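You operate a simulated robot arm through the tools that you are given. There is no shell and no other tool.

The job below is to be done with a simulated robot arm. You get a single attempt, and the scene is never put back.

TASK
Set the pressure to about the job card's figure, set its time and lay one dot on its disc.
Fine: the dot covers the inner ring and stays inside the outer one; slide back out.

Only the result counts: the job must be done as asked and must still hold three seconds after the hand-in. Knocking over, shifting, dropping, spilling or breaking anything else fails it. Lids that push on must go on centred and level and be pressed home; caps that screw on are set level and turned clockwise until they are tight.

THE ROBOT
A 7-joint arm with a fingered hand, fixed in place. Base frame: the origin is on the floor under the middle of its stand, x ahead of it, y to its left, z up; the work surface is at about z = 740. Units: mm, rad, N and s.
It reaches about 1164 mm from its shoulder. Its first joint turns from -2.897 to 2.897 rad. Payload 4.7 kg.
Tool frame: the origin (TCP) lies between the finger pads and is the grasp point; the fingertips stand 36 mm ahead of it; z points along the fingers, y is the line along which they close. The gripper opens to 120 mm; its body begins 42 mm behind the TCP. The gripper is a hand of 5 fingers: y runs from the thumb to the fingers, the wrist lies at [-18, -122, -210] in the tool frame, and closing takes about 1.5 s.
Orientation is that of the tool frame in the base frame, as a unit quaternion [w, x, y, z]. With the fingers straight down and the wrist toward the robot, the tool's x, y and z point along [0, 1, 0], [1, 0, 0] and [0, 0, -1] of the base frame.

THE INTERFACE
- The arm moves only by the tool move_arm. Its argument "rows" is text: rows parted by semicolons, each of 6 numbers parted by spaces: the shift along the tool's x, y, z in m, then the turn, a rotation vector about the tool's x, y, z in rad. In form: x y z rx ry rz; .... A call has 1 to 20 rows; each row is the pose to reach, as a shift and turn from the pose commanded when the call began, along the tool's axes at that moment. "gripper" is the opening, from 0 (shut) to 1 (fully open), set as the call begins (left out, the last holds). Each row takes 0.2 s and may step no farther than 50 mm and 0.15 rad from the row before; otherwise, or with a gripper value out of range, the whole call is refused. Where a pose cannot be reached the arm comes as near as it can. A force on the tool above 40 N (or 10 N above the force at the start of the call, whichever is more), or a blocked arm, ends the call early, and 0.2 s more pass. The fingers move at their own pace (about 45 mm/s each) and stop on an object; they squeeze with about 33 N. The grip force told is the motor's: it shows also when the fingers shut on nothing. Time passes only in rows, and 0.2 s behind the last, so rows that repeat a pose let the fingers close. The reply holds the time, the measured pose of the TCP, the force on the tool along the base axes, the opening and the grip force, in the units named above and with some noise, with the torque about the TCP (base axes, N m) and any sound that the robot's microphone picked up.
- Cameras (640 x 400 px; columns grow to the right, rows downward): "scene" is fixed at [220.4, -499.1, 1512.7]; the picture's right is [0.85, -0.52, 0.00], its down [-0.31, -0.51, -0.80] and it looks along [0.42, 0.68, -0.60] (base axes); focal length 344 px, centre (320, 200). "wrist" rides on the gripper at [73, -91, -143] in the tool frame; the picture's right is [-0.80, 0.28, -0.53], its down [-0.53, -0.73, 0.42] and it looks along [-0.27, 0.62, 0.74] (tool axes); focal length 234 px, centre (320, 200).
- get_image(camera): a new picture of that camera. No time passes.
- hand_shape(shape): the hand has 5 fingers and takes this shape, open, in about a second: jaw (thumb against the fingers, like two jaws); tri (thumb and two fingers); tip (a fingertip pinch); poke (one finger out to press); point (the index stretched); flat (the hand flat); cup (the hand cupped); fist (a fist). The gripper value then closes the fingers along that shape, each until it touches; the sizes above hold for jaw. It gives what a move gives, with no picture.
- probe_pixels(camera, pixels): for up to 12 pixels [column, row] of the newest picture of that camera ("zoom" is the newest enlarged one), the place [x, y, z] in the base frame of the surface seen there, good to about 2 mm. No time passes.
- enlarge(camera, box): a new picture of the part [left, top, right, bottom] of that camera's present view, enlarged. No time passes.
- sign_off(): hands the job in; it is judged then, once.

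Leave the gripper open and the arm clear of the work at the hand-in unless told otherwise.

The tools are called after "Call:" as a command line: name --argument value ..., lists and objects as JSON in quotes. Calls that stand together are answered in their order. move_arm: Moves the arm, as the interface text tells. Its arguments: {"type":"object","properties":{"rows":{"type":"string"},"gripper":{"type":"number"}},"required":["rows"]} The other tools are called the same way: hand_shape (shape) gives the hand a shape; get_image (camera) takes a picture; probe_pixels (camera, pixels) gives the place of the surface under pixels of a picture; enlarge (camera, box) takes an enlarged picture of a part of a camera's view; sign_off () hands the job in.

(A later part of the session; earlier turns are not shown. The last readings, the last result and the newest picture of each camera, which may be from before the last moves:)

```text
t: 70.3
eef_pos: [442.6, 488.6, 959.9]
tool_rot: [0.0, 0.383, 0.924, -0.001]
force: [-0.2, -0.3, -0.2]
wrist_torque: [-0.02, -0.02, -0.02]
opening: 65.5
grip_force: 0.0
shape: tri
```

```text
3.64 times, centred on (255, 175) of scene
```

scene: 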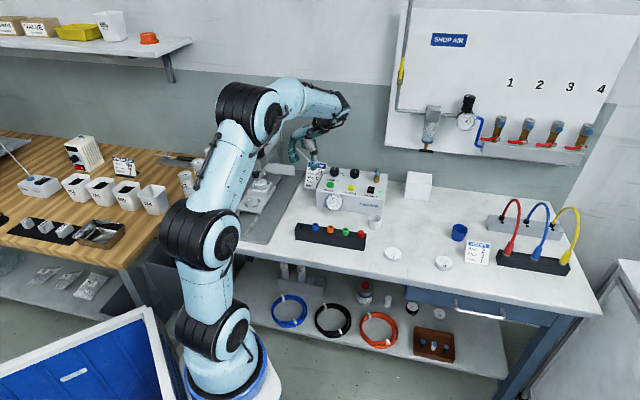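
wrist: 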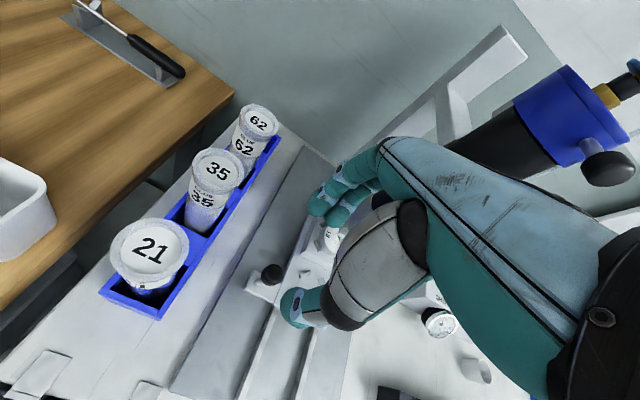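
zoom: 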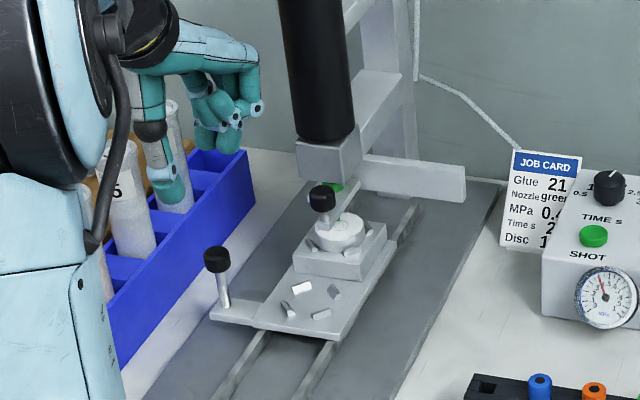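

Aligned over the knob. Lower with a loose cage (opening 0.45), then draw back along −tool y so the front fingers pull the slide out.

Call:
move_arm --rows "0 0 0.03 0 0 0; 0 0 0.06 0 0 0; 0 0 0.085 0 0 0; 0 0 0.1 0 0 0; 0 0 0.11 0 0 0; 0 0 0.11 0 0 0" --gripper 0.45

Call:
move_arm --rows "0 -0.008 0 0 0 0; 0 -0.016 0 0 0 0; 0 -0.024 0 0 0 0; 0 -0.032 0 0 0 0; 0 -0.04 0 0 0 0; 0 -0.048 0 0 0 0; 0 -0.056 0 0 0 0; 0 -0.064 0 0 0 0; 0 -0.072 0 0 0 0; 0 -0.08 0 0 0 0; 0 -0.088 0 0 0 0; 0 -0.096 0 0 0 0; 0 -0.102 0 0 0 0; 0 -0.102 0 0 0 0"

Call:
enlarge --camera "scene" --box '[200, 130, 310, 240]'

Call:
enlarge --camera "wrist" --box '[220, 160, 380, 340]'

```text
t: 71.7
eef_pos: [441.6, 486.0, 850.0]
tool_rot: [-0.001, 0.383, 0.924, -0.001]
force: [-0.3, -0.2, -0.1]
wrist_torque: [-0.01, 0.0, -0.03]
opening: 54.5
grip_force: 0.0
shape: tri
```

```text
t: 74.7
eef_pos: [372.8, 414.5, 849.7]
tool_rot: [-0.001, 0.382, 0.924, 0.0]
force: [1.6, 0.1, 0.3]
wrist_torque: [0.05, -0.06, -0.03]
opening: 54.8
grip_force: 0.0
shape: tri
```

```text
3.64 times, centred on (255, 185) of scene
```

zoom: 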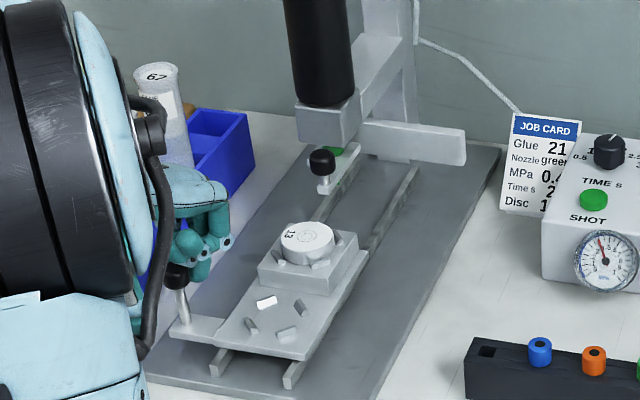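

```text
2.22 times, centred on (300, 250) of wrist
```

zoom: 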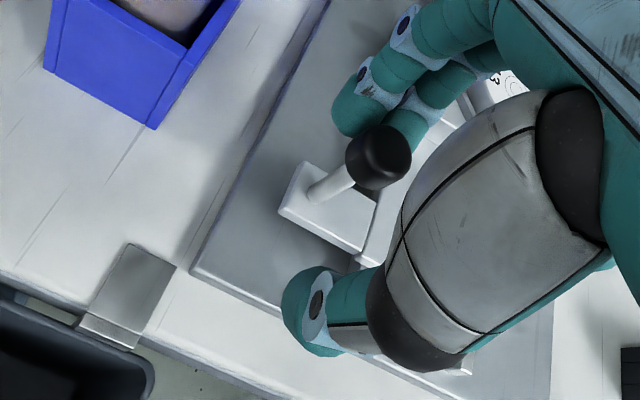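

Slide is nearly out. Pull 8 mm more, then back off the fingers, and rise.

Call:
move_arm --rows "0 -0.004 0 0 0 0; 0 -0.008 0 0 0 0; 0 -0.008 0 0 0 0; 0 0.002 0 0 0 0; 0 0.002 -0.03 0 0 0; 0 0.002 -0.07 0 0 0; 0 0.002 -0.11 0 0 0; 0 0.002 -0.11 0 0 0"

Call:
get_image --camera "wrist"

Call:
enlarge --camera "scene" --box '[235, 185, 275, 215]'

```text
t: 76.5
eef_pos: [370.9, 417.7, 960.3]
tool_rot: [-0.001, 0.382, 0.924, 0.0]
force: [-0.3, 0.7, -0.3]
wrist_torque: [-0.01, -0.02, 0.0]
opening: 54.4
grip_force: 0.1
shape: tri
```

```text
taken
```

wrist: 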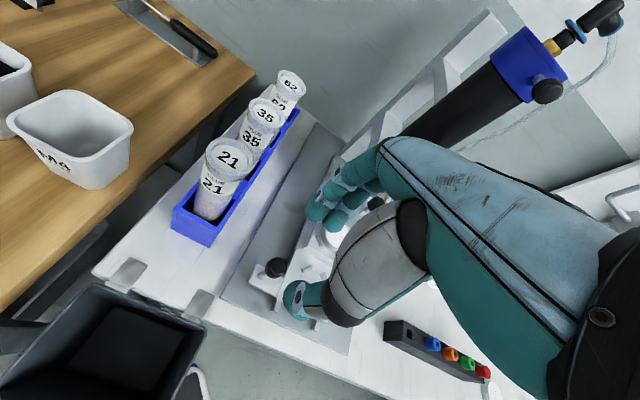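

```text
13.33 times, centred on (255, 200) of scene
```

zoom: 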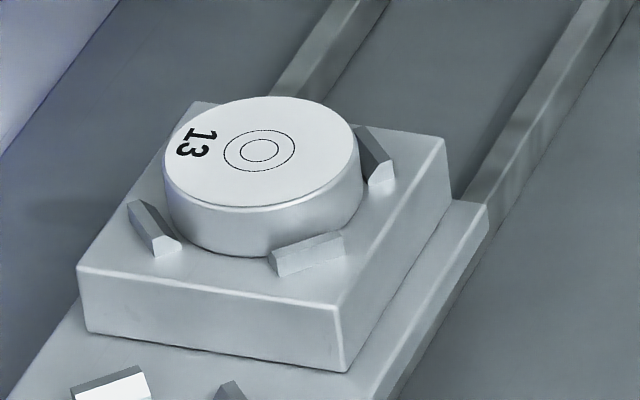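

Now go to the pose used for placing: hand turned to rz=+0.785 in front of the gun, then over the disc, so the fingers (on the right side) can draw the disc leftward. First swing to (420, 349, 960).

Call:
move_arm --rows "-0.0072 -0.0013 0 0 0 0.143; -0.0144 -0.0026 0 0 0 0.286; -0.0216 -0.0038 0 0 0 0.428; -0.0288 -0.0051 0 0 0 0.571; -0.036 -0.0064 0 0 0 0.714; -0.0433 -0.0077 0 0 0 0.857; -0.0505 -0.009 0 0 0 1.0; -0.0577 -0.0103 0 0 0 1.142; -0.0649 -0.0115 0 0 0 1.285; -0.0721 -0.0128 0 0 0 1.428; -0.0793 -0.0141 0 0 0 1.571; -0.0793 -0.0141 0 0 0 1.571; -0.0793 -0.0141 0 0 0 1.571" --gripper 0.55

Call:
enlarge --camera "wrist" --box '[120, 190, 220, 280]'

Call:
get_image --camera "wrist"

```text
t: 79.3
eef_pos: [419.0, 349.3, 960.1]
tool_rot: [0.0, 0.924, 0.382, 0.0]
force: [-0.7, -0.3, -1.0]
wrist_torque: [0.02, 0.01, 0.0]
opening: 65.6
grip_force: 0.1
shape: tri
```

```text
4.44 times, centred on (170, 235) of wrist
```

zoom: 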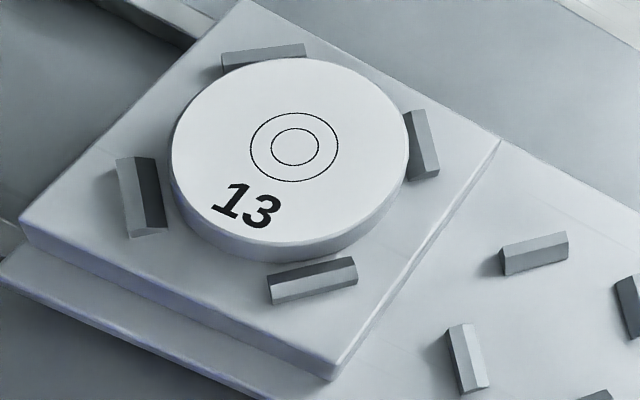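

```text
taken
```

wrist: 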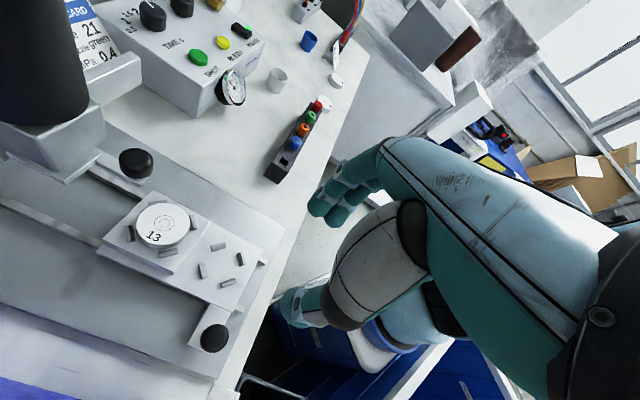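

Here the disc touches the right (−y) stub and has a gap on the left (+y). Probe ring points and the stubs' outer edges for the exact offset.

Call:
enlarge --camera "wrist" --box '[130, 194, 200, 256]'

Call:
probe_pixels --camera "zoom" --pixels '[[320, 140], [380, 200]]'

```text
6.45 times, centred on (165, 225) of wrist
```

zoom: 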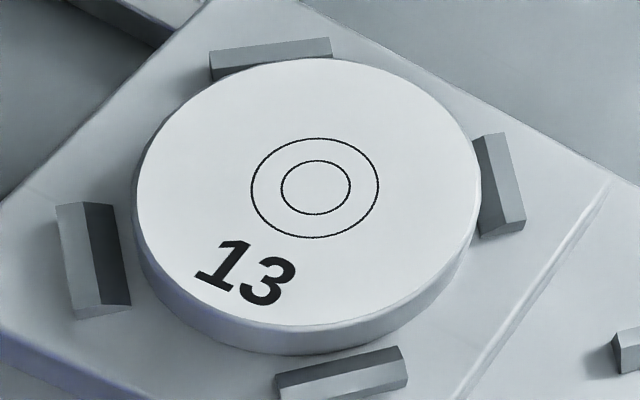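

```text
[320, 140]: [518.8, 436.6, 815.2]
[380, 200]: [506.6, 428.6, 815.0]
```

Call:
probe_pixels --camera "zoom" --pixels '[[315, 187], [252, 187], [378, 187], [315, 138], [315, 237], [134, 250], [527, 185], [350, 398], [86, 255], [500, 180], [343, 365], [270, 50]]'

Call:
probe_pixels --camera "zoom" --pixels '[[275, 368], [400, 342], [115, 205], [130, 300], [70, 205], [82, 315], [497, 135], [523, 225], [212, 55], [330, 42], [480, 160], [470, 280]]'

```text
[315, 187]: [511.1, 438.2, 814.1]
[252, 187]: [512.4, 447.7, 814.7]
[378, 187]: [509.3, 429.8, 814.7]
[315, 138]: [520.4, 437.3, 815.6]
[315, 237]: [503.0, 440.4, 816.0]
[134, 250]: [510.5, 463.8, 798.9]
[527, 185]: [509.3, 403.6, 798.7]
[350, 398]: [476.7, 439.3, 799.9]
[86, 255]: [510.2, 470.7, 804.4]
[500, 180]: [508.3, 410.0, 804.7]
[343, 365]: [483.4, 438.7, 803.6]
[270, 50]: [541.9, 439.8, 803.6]
```

```text
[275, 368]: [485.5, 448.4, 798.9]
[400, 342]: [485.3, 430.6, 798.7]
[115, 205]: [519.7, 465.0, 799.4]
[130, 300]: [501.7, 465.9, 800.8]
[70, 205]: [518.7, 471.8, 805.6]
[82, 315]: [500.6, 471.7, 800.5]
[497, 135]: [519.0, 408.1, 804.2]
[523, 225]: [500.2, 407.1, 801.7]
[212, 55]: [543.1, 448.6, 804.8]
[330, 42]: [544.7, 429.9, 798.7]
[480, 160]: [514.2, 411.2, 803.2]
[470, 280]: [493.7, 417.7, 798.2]
```

Ring is off the nest centre by ≈(+0.9, −1.2) mm, i.e. 1.5 mm to the right. I'll come over the disc at 12 mm toward the front (to stay clear of the lever knob), lower with a narrow opening, and draw it left with the index finger.

Call:
move_arm --rows "0.039 0 0 0 0 0; 0.078 0.0005 0 0 0 0; 0.1162 0.001 0 0 0 0; 0.1162 0.001 0.03 0 0 0; 0.1162 0.001 0.06 0 0 0; 0.1162 0.001 0.075 0 0 0; 0.1162 0.001 0.075 0 0 0" --gripper 0.47

Call:
enlarge --camera "wrist" --box '[230, 170, 350, 320]'

Call:
enlarge --camera "scene" --box '[225, 165, 285, 220]'

```text
t: 80.9
eef_pos: [501.4, 431.3, 885.1]
tool_rot: [0.001, 0.924, 0.383, 0.0]
force: [0.7, 0.0, -0.6]
wrist_torque: [0.01, 0.0, 0.01]
opening: 56.7
grip_force: 0.1
shape: tri
```

```text
2.67 times, centred on (290, 245) of wrist
```

zoom: 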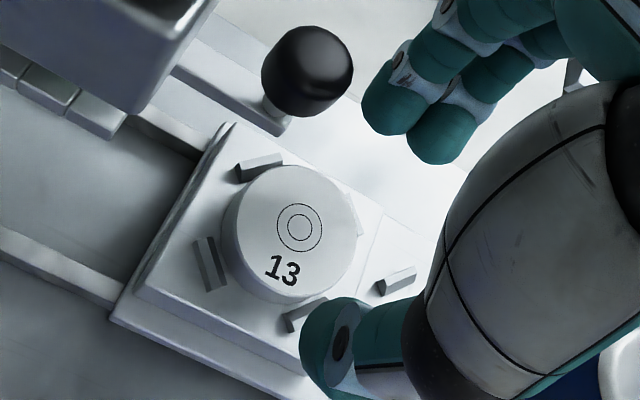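

```text
7.27 times, centred on (255, 192) of scene
```

zoom: 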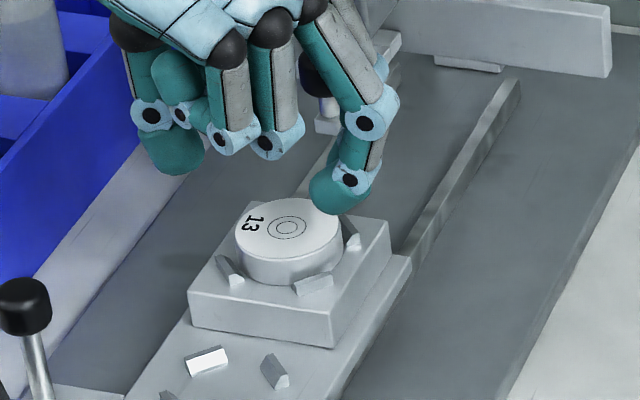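

Clear. Lower 43 mm so the fingertips are just above the stubs beside the disc.

Call:
move_arm --rows "0 0 0.015 0 0 0; 0 0 0.03 0 0 0; 0 0 0.038 0 0 0; 0 0 0.043 0 0 0; 0 0 0.043 0 0 0"

Call:
enlarge --camera "wrist" --box '[230, 170, 350, 320]'

Call:
enlarge --camera "scene" --box '[235, 180, 275, 215]'

```text
t: 82.1
eef_pos: [502.5, 431.1, 841.2]
tool_rot: [0.0, 0.924, 0.382, 0.0]
force: [0.2, 0.5, -1.0]
wrist_torque: [0.01, 0.0, 0.02]
opening: 56.9
grip_force: 0.0
shape: tri
```

```text
2.67 times, centred on (290, 245) of wrist
```

zoom: 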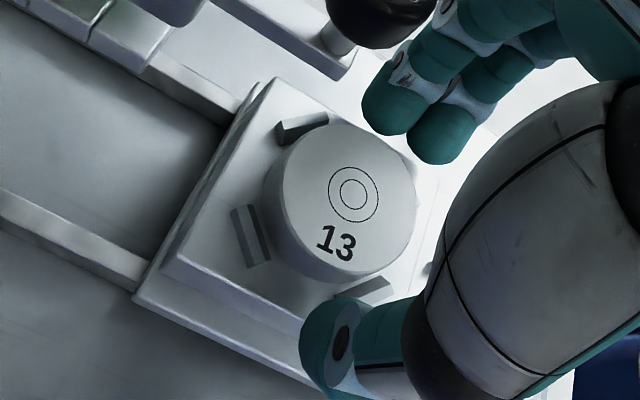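

```text
11.43 times, centred on (255, 198) of scene
```

zoom: 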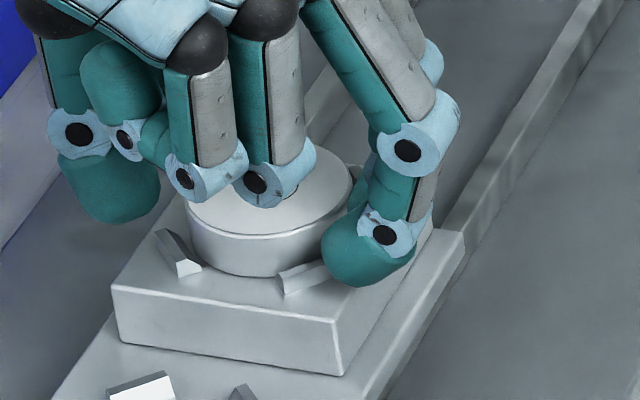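

Now draw left (tool −y) by 4 mm, in 1 mm steps, and check contact and force.

Call:
move_arm --rows "0 -0.001 0 0 0 0; 0 -0.002 0 0 0 0; 0 -0.003 0 0 0 0; 0 -0.004 0 0 0 0; 0 -0.004 0 0 0 0"

Call:
enlarge --camera "wrist" --box '[270, 205, 340, 265]'

Call:
enlarge --camera "scene" --box '[235, 180, 275, 215]'

```text
t: 83.3
eef_pos: [499.1, 434.9, 841.6]
tool_rot: [0.0, 0.924, 0.382, 0.0]
force: [1.1, 0.2, -0.2]
wrist_torque: [0.01, -0.02, 0.0]
opening: 57.0
grip_force: 0.0
shape: tri
```

```text
6.67 times, centred on (305, 235) of wrist
```

zoom: 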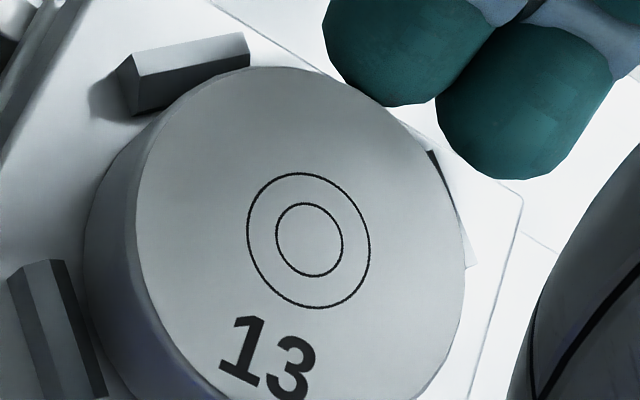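

```text
11.43 times, centred on (255, 198) of scene
```

zoom: 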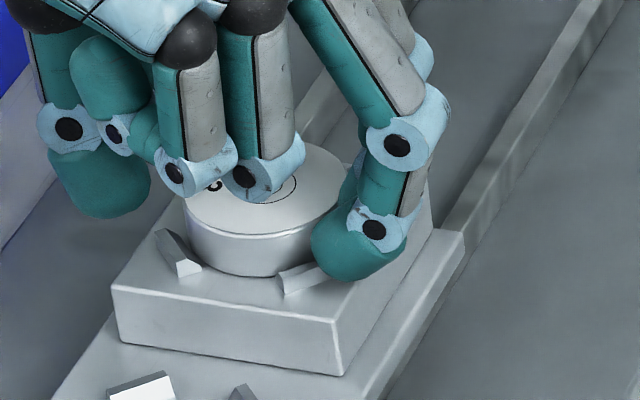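

Call:
probe_pixels --camera "wrist" --pixels '[[303.3, 241]]'

Call:
move_arm --rows "0 -0.001 0 0 0 0; 0 -0.002 0 0 0 0; 0 -0.002 0 0 0 0"

Call:
enlarge --camera "wrist" --box '[270, 205, 340, 265]'

Call:
probe_pixels --camera "zoom" --pixels '[[309, 241], [250, 235], [370, 250], [300, 174], [316, 308], [60, 330], [190, 65]]'

```text
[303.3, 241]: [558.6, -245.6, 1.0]
```

```text
t: 84.1
eef_pos: [497.9, 435.3, 842.7]
tool_rot: [0.0, 0.924, 0.382, 0.001]
force: [-0.3, -0.3, 0.0]
wrist_torque: [-0.01, 0.03, -0.01]
opening: 57.0
grip_force: 0.1
shape: tri
```

```text
6.67 times, centred on (305, 235) of wrist
```

zoom: 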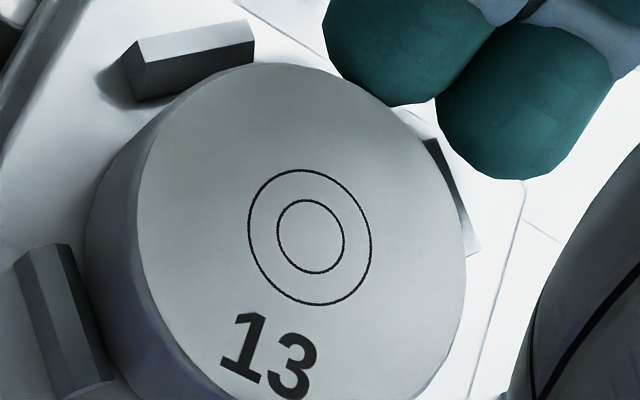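

```text
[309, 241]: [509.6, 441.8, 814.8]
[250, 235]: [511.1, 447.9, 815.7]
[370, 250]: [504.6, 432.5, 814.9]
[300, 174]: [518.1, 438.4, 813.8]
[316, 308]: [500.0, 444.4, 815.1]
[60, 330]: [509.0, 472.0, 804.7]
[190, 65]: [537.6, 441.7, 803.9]
```

The disc moved left ≈2.9 mm (ring ≈(509, 441), nest ≈(510.3, 439.9)). Back off 3 mm, rise, and retreat; then I'll re-check the disc in the nest.

Call:
move_arm --rows "0 0.003 0 0 0 0; 0 0.004 0 0 0 0; 0 0.004 -0.03 0 0 0; 0 0.004 -0.06 0 0 0; -0.03 0.004 -0.08 0 0 0; -0.065 0.004 -0.1 0 0 0; -0.1 0.003 -0.119 0 0 0; -0.1162 0.003 -0.119 0 0 0; -0.1162 0.003 -0.119 0 0 0"

Call:
enlarge --camera "wrist" --box '[130, 194, 200, 256]'

Call:
probe_pixels --camera "zoom" --pixels '[[315, 187], [252, 187], [378, 187], [315, 138], [315, 237]]'

```text
t: 86.1
eef_pos: [418.8, 352.3, 962.1]
tool_rot: [0.001, 0.924, 0.383, -0.001]
force: [0.6, 0.4, 0.6]
wrist_torque: [-0.02, 0.01, -0.05]
opening: 56.6
grip_force: 0.0
shape: tri
```

```text
6.45 times, centred on (165, 225) of wrist
```

zoom: 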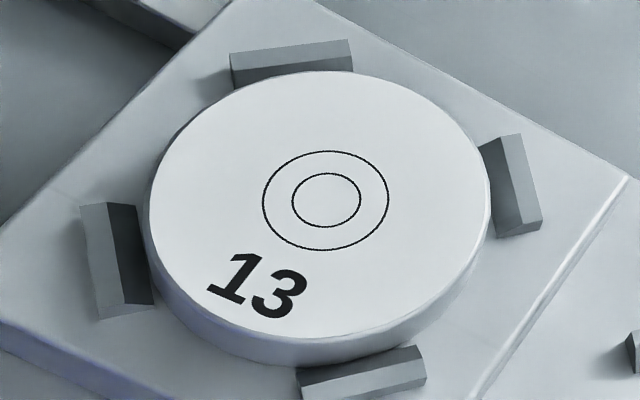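

```text
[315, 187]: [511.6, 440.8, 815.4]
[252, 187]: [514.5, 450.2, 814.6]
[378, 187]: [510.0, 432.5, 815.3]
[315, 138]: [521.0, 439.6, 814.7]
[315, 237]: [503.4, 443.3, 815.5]
```

Call:
probe_pixels --camera "zoom" --pixels '[[326, 200], [263, 200], [388, 200], [326, 152], [326, 249], [86, 255], [516, 185], [363, 368], [138, 205], [152, 300], [300, 370], [424, 345]]'

```text
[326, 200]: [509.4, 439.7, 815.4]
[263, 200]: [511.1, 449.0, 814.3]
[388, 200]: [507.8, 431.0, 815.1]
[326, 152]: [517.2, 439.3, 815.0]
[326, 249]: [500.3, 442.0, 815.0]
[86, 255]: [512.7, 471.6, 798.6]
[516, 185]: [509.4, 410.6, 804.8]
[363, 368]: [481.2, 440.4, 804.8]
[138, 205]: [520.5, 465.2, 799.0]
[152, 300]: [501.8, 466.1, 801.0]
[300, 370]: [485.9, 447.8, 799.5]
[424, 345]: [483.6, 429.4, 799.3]
```

Disc is now within ≈0.5 mm of the nest centre. Next, swing back above the slide knob (≈(381, 422)) with rz=−0.785 to push it in with the thumb.

Call:
move_arm --rows "0.0022 -0.007 0 0 0 -0.143; 0.0045 -0.014 0 0 0 -0.286; 0.0067 -0.021 0 0 0 -0.428; 0.0089 -0.028 0 0 0 -0.571; 0.0111 -0.035 0 0 0 -0.714; 0.0134 -0.042 0 0 0 -0.857; 0.0156 -0.049 0 0 0 -1.0; 0.0178 -0.056 0 0 0 -1.142; 0.02 -0.063 0 0 0 -1.285; 0.0223 -0.07 0 0 0 -1.428; 0.0245 -0.077 0 0 0 -1.571; 0.0245 -0.077 0 0 0 -1.571; 0.0245 -0.077 0 0 0 -1.571" --gripper 0.5

Call:
enlarge --camera "wrist" --box '[220, 160, 380, 340]'

Call:
get_image --camera "wrist"

```text
t: 88.9
eef_pos: [379.6, 423.3, 961.8]
tool_rot: [0.001, 0.382, 0.924, 0.0]
force: [0.1, 0.0, 0.5]
wrist_torque: [0.0, 0.0, -0.01]
opening: 59.3
grip_force: 0.0
shape: tri
```

```text
2.22 times, centred on (300, 250) of wrist
```

zoom: 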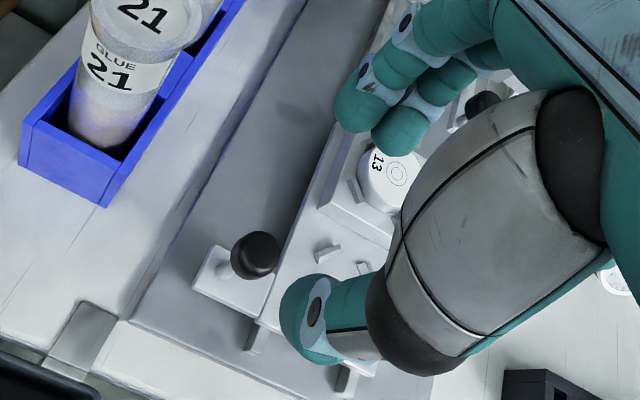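

```text
taken
```

wrist: 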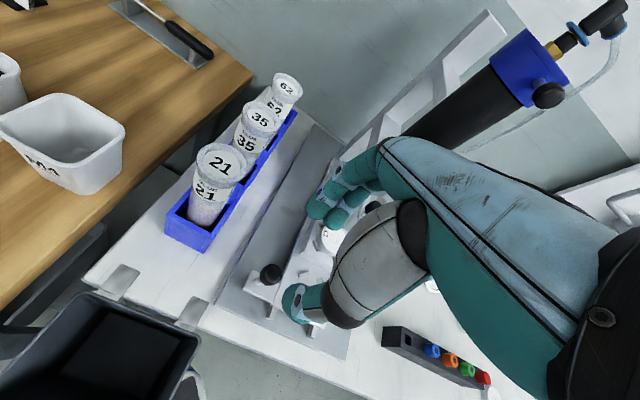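

Aligned. Lower to z≈850 with the knob inside the open cage, then advance 85 mm so the thumb pushes the slide in.

Call:
move_arm --rows "0 0 0.03 0 0 0; 0 0 0.06 0 0 0; 0 0 0.085 0 0 0; 0 0 0.1 0 0 0; 0 0 0.111 0 0 0; 0 0 0.111 0 0 0" --gripper 0.5

Call:
move_arm --rows "0 0.007 0 0 0 0; 0 0.014 0 0 0 0; 0 0.021 0 0 0 0; 0 0.028 0 0 0 0; 0 0.035 0 0 0 0; 0 0.042 0 0 0 0; 0 0.049 0 0 0 0; 0 0.056 0 0 0 0; 0 0.063 0 0 0 0; 0 0.07 0 0 0 0; 0 0.077 0 0 0 0; 0 0.085 0 0 0 0; 0 0.085 0 0 0 0; 0 0.085 0 0 0 0"

Call:
enlarge --camera "scene" --box '[230, 160, 290, 215]'

```text
t: 90.3
eef_pos: [380.1, 423.1, 850.4]
tool_rot: [0.0, 0.382, 0.924, 0.0]
force: [-0.6, 0.2, 0.7]
wrist_torque: [-0.01, -0.01, 0.0]
opening: 59.7
grip_force: 0.1
shape: tri
```

```text
t: 93.3
eef_pos: [439.3, 482.8, 850.1]
tool_rot: [0.0, 0.383, 0.924, 0.0]
force: [-0.6, -0.3, 0.0]
wrist_torque: [-0.04, 0.0, 0.02]
opening: 60.6
grip_force: 0.0
shape: tri
```

```text
7.27 times, centred on (260, 188) of scene
```

zoom: 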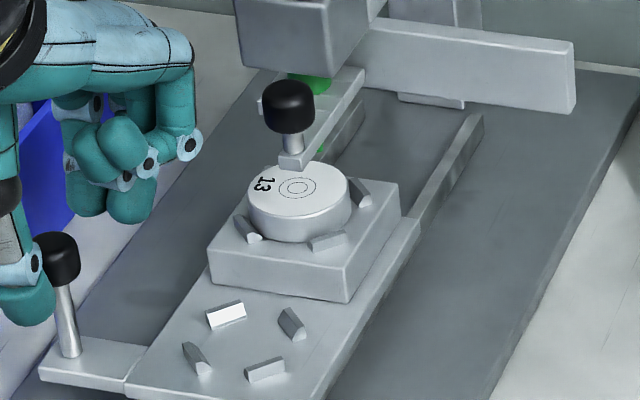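

Slide follows the thumb. Advance 14 mm more and measure.

Call:
move_arm --rows "0 0.004 0 0 0 0; 0 0.008 0 0 0 0; 0 0.011 0 0 0 0; 0 0.014 0 0 0 0; 0 0.014 0 0 0 0; 0 0.014 0 0 0 0"

Call:
enlarge --camera "scene" --box '[256, 172, 276, 190]'

```text
t: 94.7
eef_pos: [450.1, 492.3, 850.0]
tool_rot: [0.0, 0.382, 0.924, 0.0]
force: [-1.4, -0.3, -0.2]
wrist_torque: [-0.04, 0.0, -0.01]
opening: 60.8
grip_force: 0.1
shape: tri
```

```text
16.00 times, centred on (266, 181) of scene
```

zoom: 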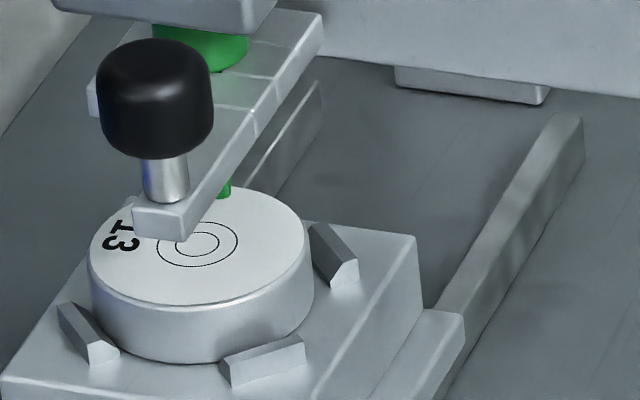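

Advance another 12.5 mm, in small steps, and compare the rings with the nozzle.

Call:
move_arm --rows "0 0.003 0 0 0 0; 0 0.006 0 0 0 0; 0 0.009 0 0 0 0; 0 0.011 0 0 0 0; 0 0.0125 0 0 0 0; 0 0.0125 0 0 0 0; 0 0.0125 0 0 0 0"

Call:
enlarge --camera "scene" --box '[256, 172, 276, 190]'

```text
t: 96.3
eef_pos: [459.8, 502.3, 849.7]
tool_rot: [0.0, 0.383, 0.924, 0.001]
force: [-0.7, -0.7, 0.0]
wrist_torque: [-0.05, 0.04, -0.01]
opening: 60.9
grip_force: 0.1
shape: tri
```

```text
16.00 times, centred on (266, 181) of scene
```

zoom: 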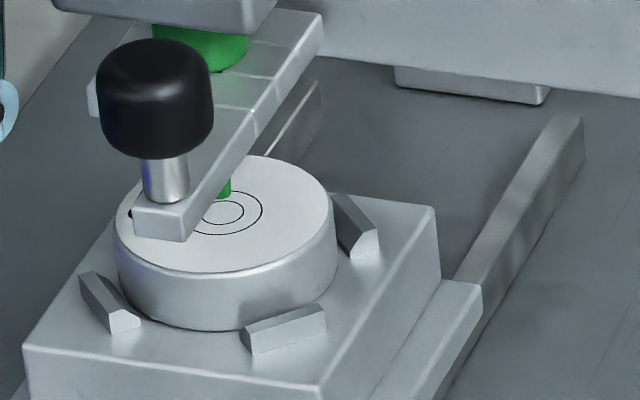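

Rings now look centred below the nozzle. Back the hand off 8 mm (cage has ample play), rise and retreat without touching the slide.

Call:
move_arm --rows "0 -0.004 0 0 0 0; 0 -0.01 0 0 0 0; 0 -0.01 -0.03 0 0 0; 0 -0.01 -0.07 0 0 0; 0 -0.015 -0.1 0 0 0; 0 -0.05 -0.11 0 0 0; 0 -0.09 -0.11 0 0 0; 0 -0.135 -0.11 0 0 0; 0 -0.14 -0.11 0 0 0"

Call:
enlarge --camera "scene" --box '[256, 172, 276, 190]'

```text
t: 98.3
eef_pos: [360.0, 402.5, 960.0]
tool_rot: [0.0, 0.383, 0.924, -0.001]
force: [0.4, 0.4, 0.4]
wrist_torque: [-0.02, -0.01, 0.0]
opening: 59.8
grip_force: 0.0
shape: tri
```

```text
16.00 times, centred on (266, 181) of scene
```

zoom: 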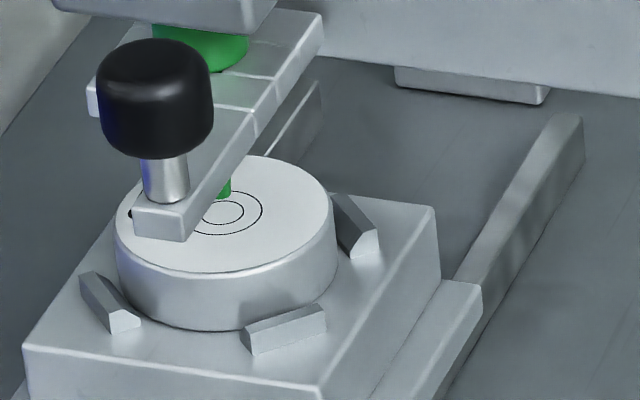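

Slide stayed in place. Now go around to the right-side viewpoint again to verify the alignment from there.

Call:
move_arm --rows "-0.0355 -0.0047 -0.004 0 0 -0.06; -0.071 -0.0093 -0.008 0 0 -0.12; -0.1065 -0.014 -0.012 0 0 -0.18; -0.142 -0.0186 -0.016 0 0 -0.24; -0.1775 -0.0233 -0.02 0 0 -0.30; -0.204 0.0032 -0.02 0 0 -0.375; -0.2305 0.0297 -0.02 0 0 -0.45; -0.257 0.0562 -0.02 0 0 -0.525; -0.2835 0.0827 -0.02 0 0 -0.6; -0.2793 0.1181 -0.014 0 0 -0.67; -0.275 0.1534 -0.008 0 0 -0.74; -0.2708 0.1888 -0.002 0 0 -0.81; -0.2665 0.2241 0.004 0 0 -0.88; -0.2623 0.2595 0.01 0 0 -0.95; -0.2447 0.2772 0.035 0 0 -1.03; -0.227 0.2948 0.06 0 0 -1.115; -0.227 0.2948 0.06 0 0 -1.115"

Call:
enlarge --camera "wrist" --box '[206, 118, 242, 146]'

Call:
enlarge --camera "wrist" --box '[190, 95, 260, 170]'

```text
t: 101.9
eef_pos: [730.3, 449.8, 899.7]
tool_rot: [0.0, -0.164, 0.986, 0.001]
force: [-0.1, -0.2, -0.5]
wrist_torque: [0.02, 0.02, -0.02]
opening: 60.2
grip_force: 0.1
shape: tri
```

```text
14.29 times, centred on (224, 132) of wrist
```

zoom: 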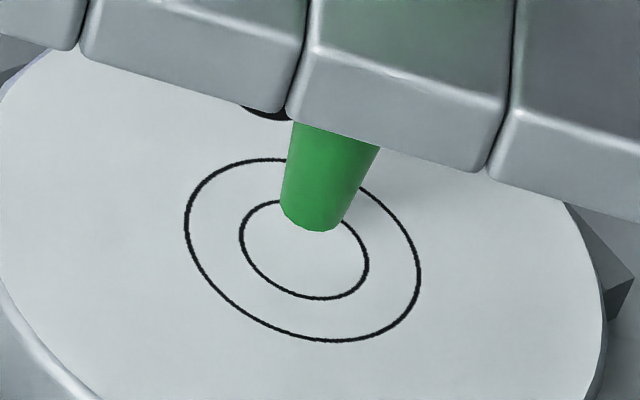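

```text
5.33 times, centred on (225, 132) of wrist
```

zoom: 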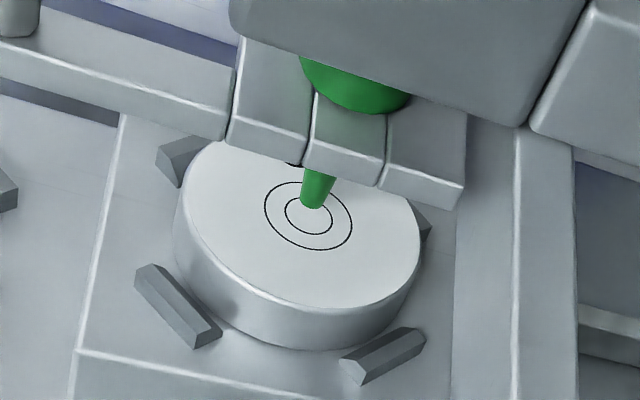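

Alignment from this view: foot of the nozzle ≈ (298, 249) versus ring centre (302.5, 249.5) in the zoom — within ≈0.5 mm. Now prepare to press SHOT: rise, move above the button (≈(764, 347)), and change to the poke shape high up.

Call:
move_arm --rows "0 0 -0.04 0 0 0; 0 0 -0.08 0 0 0.1; 0 -0.02 -0.12 0 0 0.24; 0.0005 -0.05 -0.14 0 0 0.38; 0.0008 -0.08 -0.15 0 0 0.52; 0.001 -0.1084 -0.15 0 0 0.66; 0.001 -0.1084 -0.15 0 0 0.80; 0.001 -0.1084 -0.15 0 0 0.94; 0.001 -0.1084 -0.15 0 0 1.08; 0.001 -0.1084 -0.15 0 0 1.115; 0.001 -0.1084 -0.15 0 0 1.115"

Call:
hand_shape --shape "poke"

Call:
get_image --camera "wrist"

Call:
enlarge --camera "scene" --box '[280, 80, 400, 215]'

```text
t: 104.3
eef_pos: [762.7, 346.7, 1050.5]
tool_rot: [0.0, 0.383, 0.924, 0.0]
force: [0.0, 0.7, 0.1]
wrist_torque: [0.03, 0.01, -0.02]
opening: 60.0
grip_force: 0.0
shape: tri
```

```text
t: 105.2
eef_pos: [762.8, 347.3, 1050.4]
tool_rot: [-0.001, 0.382, 0.924, 0.001]
force: [-0.4, 0.2, -0.6]
wrist_torque: [0.02, 0.03, -0.02]
opening: 0.0
grip_force: 0.2
shape: poke
```

```text
taken
```

wrist: 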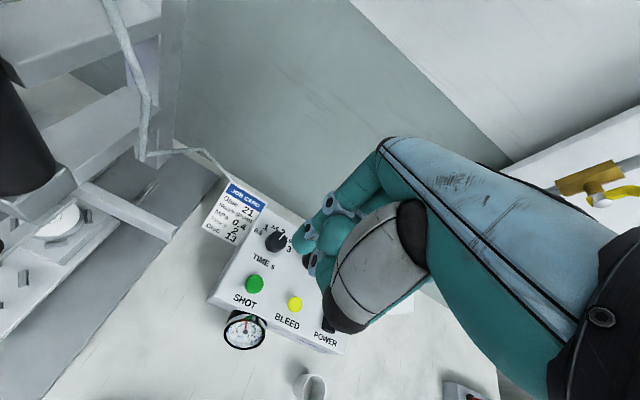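

```text
2.96 times, centred on (340, 148) of scene
```

zoom: 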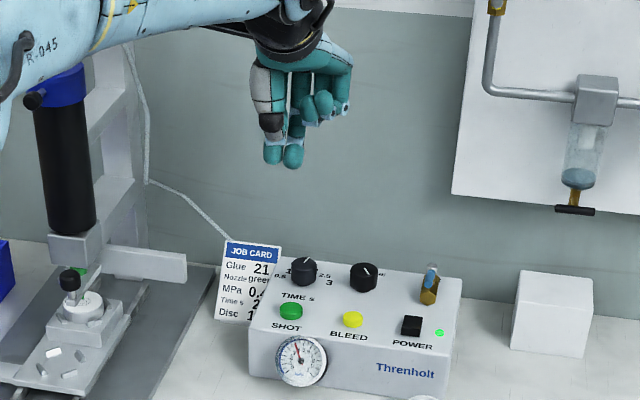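

Zoom in on the poke-shaped hand to find its pressing tip.

Call:
enlarge --camera "scene" --box '[318, 100, 362, 140]'

Call:
probe_pixels --camera "zoom" --pixels '[[320, 200], [250, 250]]'

Call:
enlarge --camera "wrist" --box '[270, 170, 400, 350]'

```text
10.00 times, centred on (340, 120) of scene
```

zoom: 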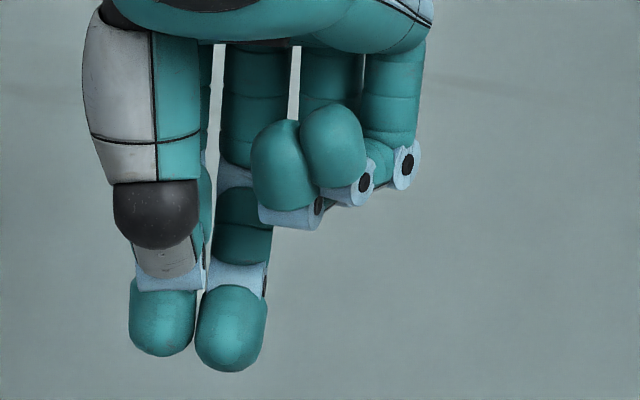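

```text
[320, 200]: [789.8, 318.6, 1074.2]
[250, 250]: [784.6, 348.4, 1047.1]
```

```text
2.22 times, centred on (335, 260) of wrist
```

zoom: 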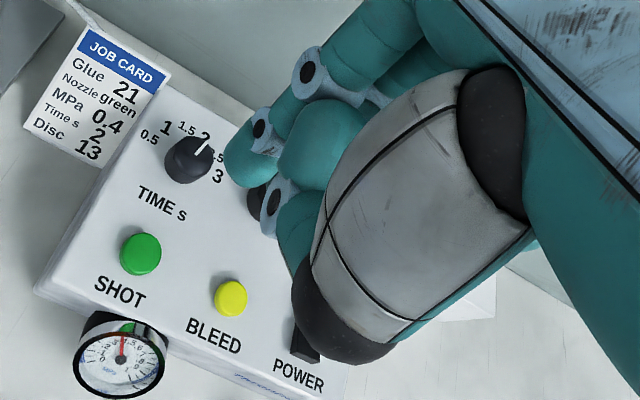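

Call:
enlarge --camera "scene" --box '[318, 100, 362, 140]'

Call:
probe_pixels --camera "zoom" --pixels '[[162, 320], [162, 350], [232, 330], [232, 365], [205, 330], [262, 330], [135, 320], [192, 320], [290, 170], [340, 150], [240, 220], [155, 210]]'

```text
10.00 times, centred on (340, 120) of scene
```

zoom: 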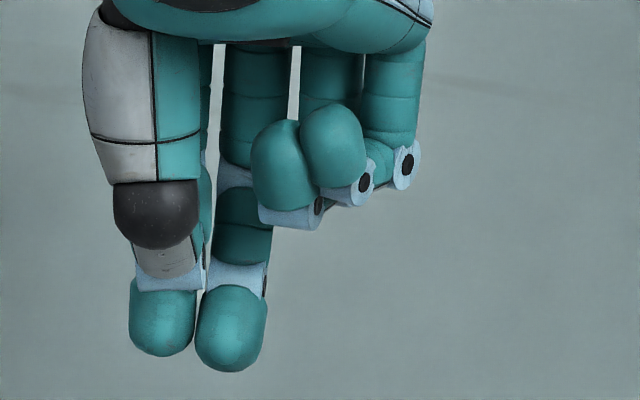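

```text
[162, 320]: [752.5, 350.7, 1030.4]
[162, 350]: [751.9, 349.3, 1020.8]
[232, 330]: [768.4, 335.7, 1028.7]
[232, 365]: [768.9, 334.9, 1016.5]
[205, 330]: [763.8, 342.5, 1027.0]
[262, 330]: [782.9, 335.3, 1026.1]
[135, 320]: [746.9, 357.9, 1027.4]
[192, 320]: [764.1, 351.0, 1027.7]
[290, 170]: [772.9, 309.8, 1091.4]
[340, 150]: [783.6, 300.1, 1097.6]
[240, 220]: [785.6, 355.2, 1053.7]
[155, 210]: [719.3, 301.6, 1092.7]
```

Two tips are visible (a thumb-like one and a finger), and one may be hidden. Rotate the hand +1.2 rad high above the box to see all tips from the scene camera.

Call:
move_arm --rows "0 0 0 0 0 0.14; 0 0 0 0 0 0.28; 0 0 0 0 0 0.42; 0 0 0 0 0 0.56; 0 0 0 0 0 0.7; 0 0 0 0 0 0.785; 0 0 0 0 0 0.785"

Call:
enlarge --camera "scene" --box '[318, 100, 362, 140]'

Call:
probe_pixels --camera "zoom" --pixels '[[320, 200]]'

```text
t: 106.8
eef_pos: [763.0, 347.1, 1050.2]
tool_rot: [0.0, 0.708, 0.706, 0.0]
force: [0.1, 0.1, -0.3]
wrist_torque: [0.03, 0.02, -0.01]
opening: 0.0
grip_force: 0.1
shape: poke
```

```text
10.00 times, centred on (340, 120) of scene
```

zoom: 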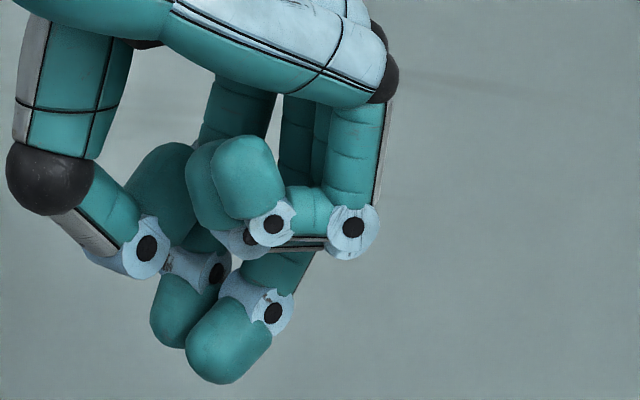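

```text
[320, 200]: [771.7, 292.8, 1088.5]
```

Thumb and ring/little fingers are curled; the index and middle tips point down near the TCP. Probe both tips here for their exact place.

Call:
probe_pixels --camera "zoom" --pixels '[[212, 382], [205, 370], [225, 350], [195, 345], [255, 355], [165, 340], [158, 310], [180, 330]]'

Call:
enlarge --camera "scene" --box '[318, 172, 358, 197]'

Call:
probe_pixels --camera "zoom" --pixels '[[220, 200], [190, 200], [250, 200], [220, 185], [220, 215]]'

```text
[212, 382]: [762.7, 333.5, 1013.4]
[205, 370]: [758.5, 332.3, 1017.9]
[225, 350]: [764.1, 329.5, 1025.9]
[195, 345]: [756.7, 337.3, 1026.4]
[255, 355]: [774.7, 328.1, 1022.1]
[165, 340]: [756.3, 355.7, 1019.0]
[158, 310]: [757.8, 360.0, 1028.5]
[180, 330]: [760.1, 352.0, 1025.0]
```

```text
16.00 times, centred on (338, 184) of scene
```

zoom: 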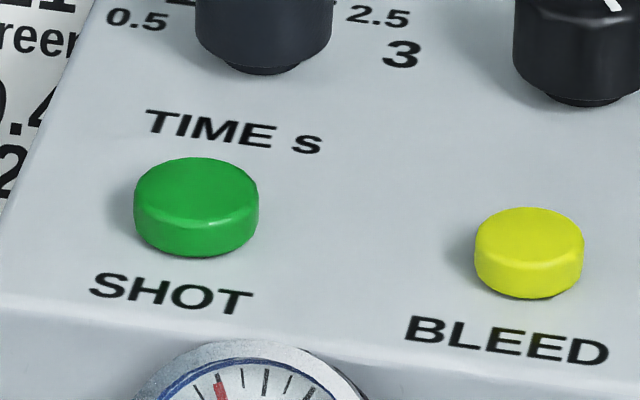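

```text
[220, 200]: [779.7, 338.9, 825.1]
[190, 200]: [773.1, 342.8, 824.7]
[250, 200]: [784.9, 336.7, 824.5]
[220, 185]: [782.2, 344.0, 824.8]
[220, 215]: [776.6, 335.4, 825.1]
```

SHOT's top is at z≈825. Probe its centre and edges more precisely.

Call:
probe_pixels --camera "zoom" --pixels '[[196, 190], [138, 190], [254, 190], [196, 160], [196, 222], [196, 250]]'

Call:
get_image --camera "wrist"

```text
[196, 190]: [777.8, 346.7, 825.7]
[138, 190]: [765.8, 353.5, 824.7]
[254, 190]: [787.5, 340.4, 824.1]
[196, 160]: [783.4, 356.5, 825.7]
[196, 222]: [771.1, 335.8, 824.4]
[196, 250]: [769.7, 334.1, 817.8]
```

```text
taken
```

wrist: 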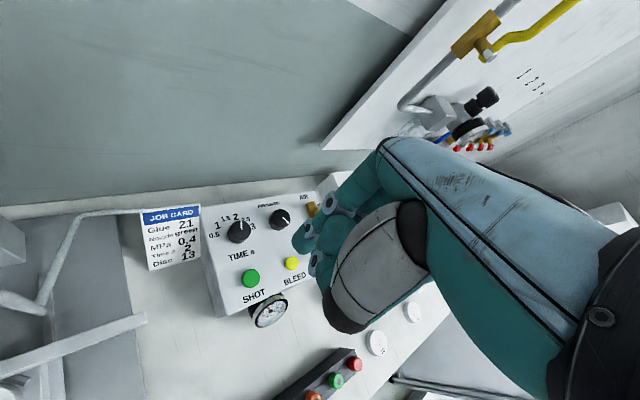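

SHOT centre ≈ (777, 346.5, 825). Position the middle fingertip (tool (−10, +1, +37.5)) above it: shift (+12, +9.5) mm and lower to TCP z≈900, then check.

Call:
move_arm --rows "0.0095 0.012 0.02 0 0 0; 0.0095 0.012 0.06 0 0 0; 0.0095 0.012 0.1 0 0 0; 0.0095 0.012 0.13 0 0 0; 0.0095 0.012 0.15 0 0 0; 0.0095 0.012 0.15 0 0 0"

Call:
enlarge --camera "scene" --box '[308, 150, 358, 200]'

Call:
enlarge --camera "wrist" --box '[230, 190, 350, 320]'

```text
t: 108.2
eef_pos: [775.1, 356.9, 899.4]
tool_rot: [0.0, 0.707, 0.707, 0.0]
force: [0.0, -0.6, 0.0]
wrist_torque: [0.02, -0.01, -0.02]
opening: 0.0
grip_force: 0.1
shape: poke
```

```text
8.00 times, centred on (333, 175) of scene
```

zoom: 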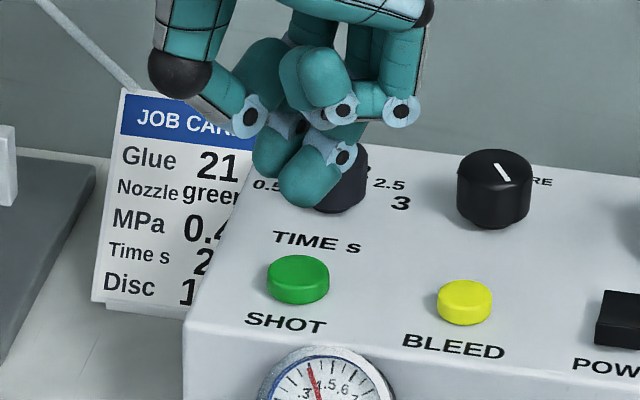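

```text
3.08 times, centred on (290, 255) of wrist
```

zoom: 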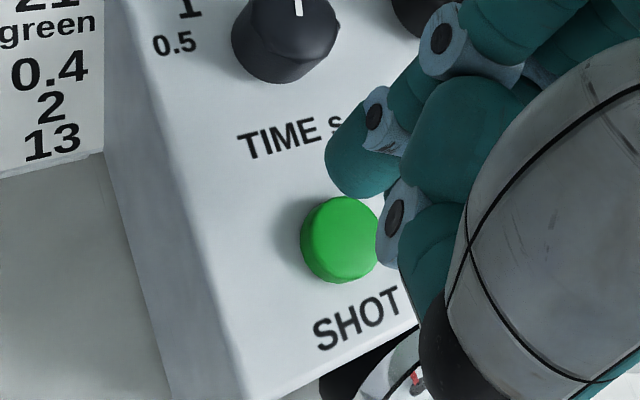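

Tip is ~3 mm right of centre; correct by (−2.5, +1.5) mm and lower to ~6 mm above the button.

Call:
move_arm --rows "0.0015 -0.0025 0.012 0 0 0; 0.0015 -0.0025 0.022 0 0 0; 0.0015 -0.0025 0.03 0 0 0; 0.0015 -0.0025 0.03 0 0 0; 0.0015 -0.0025 0.03 0 0 0"

Call:
enlarge --camera "scene" --box '[318, 165, 353, 195]'

```text
t: 109.4
eef_pos: [773.3, 358.4, 870.6]
tool_rot: [0.0, 0.707, 0.707, 0.0]
force: [1.0, -0.8, 0.7]
wrist_torque: [0.03, 0.01, 0.01]
opening: 0.0
grip_force: 0.0
shape: poke
```

```text
13.33 times, centred on (336, 180) of scene
```

zoom: 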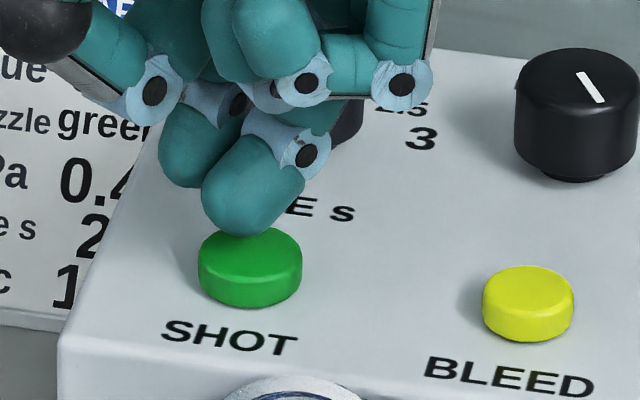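

Nearly centred (≈3 mm left); a small correction then one single press of SHOT and release in the same call. Verify first that gauge still reads 0.4.

Call:
enlarge --camera "scene" --box '[318, 188, 350, 212]'

Call:
enlarge --camera "scene" --box '[256, 172, 276, 190]'

```text
16.00 times, centred on (334, 200) of scene
```

zoom: 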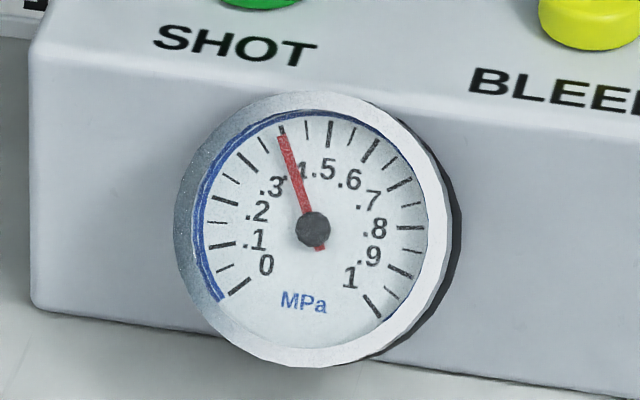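

```text
16.00 times, centred on (266, 181) of scene
```

zoom: 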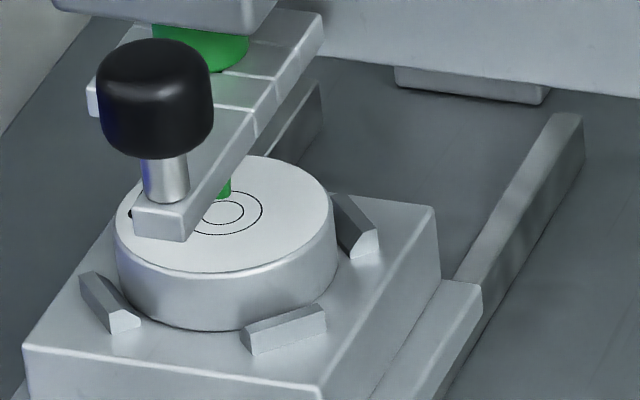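

Gauge ≈0.4, disc still under the nozzle. Press SHOT once and release.

Call:
move_arm --rows "-0.0008 0.0013 0.004 0 0 0; -0.0008 0.0013 0.008 0 0 0; -0.0008 0.0013 0.011 0 0 0; -0.0008 0.0013 0.013 0 0 0; -0.0008 0.0013 0.013 0 0 0; -0.0008 0.0013 0.006 0 0 0; -0.0008 0.0013 -0.01 0 0 0; -0.0008 0.0013 -0.03 0 0 0"

Call:
enlarge --camera "scene" --box '[256, 172, 276, 190]'

Call:
enlarge --camera "scene" --box '[308, 150, 358, 200]'

```text
t: 111.2
eef_pos: [774.0, 357.2, 900.6]
tool_rot: [0.0, 0.708, 0.706, 0.001]
force: [0.6, -0.3, -0.7]
wrist_torque: [0.02, 0.03, 0.03]
opening: 0.0
grip_force: 0.0
shape: poke
heard: click
```

```text
16.00 times, centred on (266, 181) of scene
```

zoom: 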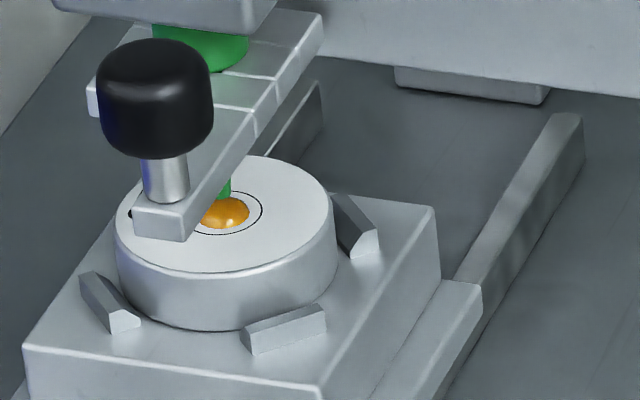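

```text
8.00 times, centred on (333, 175) of scene
```

zoom: 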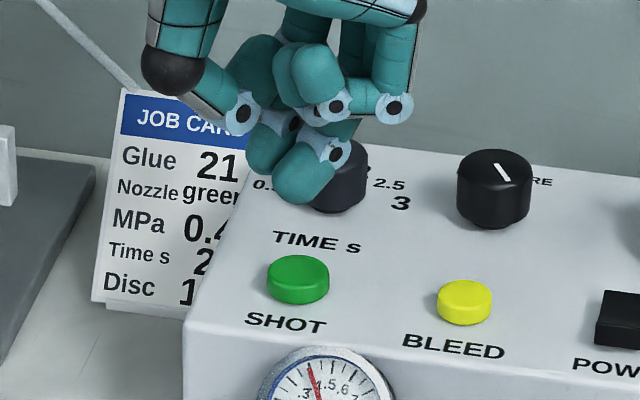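

Click heard and an orange dot is forming on the inner ring. Wait for the shot to finish while rising away.

Call:
move_arm --rows "0 0 -0.03 0 0 0; 0 0 -0.07 0 0 0; 0 0 -0.11 0 0 0; 0 0 -0.15 0 0 0; 0 0 -0.15 0 0 0; 0 0 -0.15 0 0 0; 0 0 -0.15 0 0 0; 0 0 -0.15 0 0 0; 0 0 -0.15 0 0 0; 0 0 -0.15 0 0 0; 0 0 -0.15 0 0 0; 0 0 -0.15 0 0 0; 0 0 -0.15 0 0 0; 0 0 -0.15 0 0 0; 0 0 -0.15 0 0 0"

Call:
enlarge --camera "scene" --box '[256, 172, 276, 190]'

```text
t: 114.4
eef_pos: [774.6, 358.4, 1051.2]
tool_rot: [0.001, 0.707, 0.707, 0.001]
force: [0.0, 0.3, 1.2]
wrist_torque: [0.02, -0.07, 0.01]
opening: 0.0
grip_force: 0.0
shape: poke
```

```text
16.00 times, centred on (266, 181) of scene
```

zoom: 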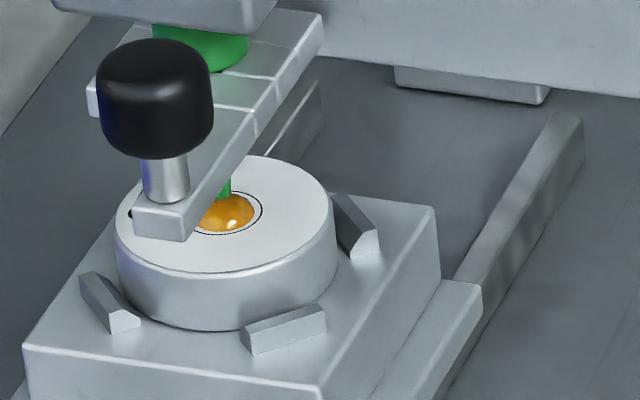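

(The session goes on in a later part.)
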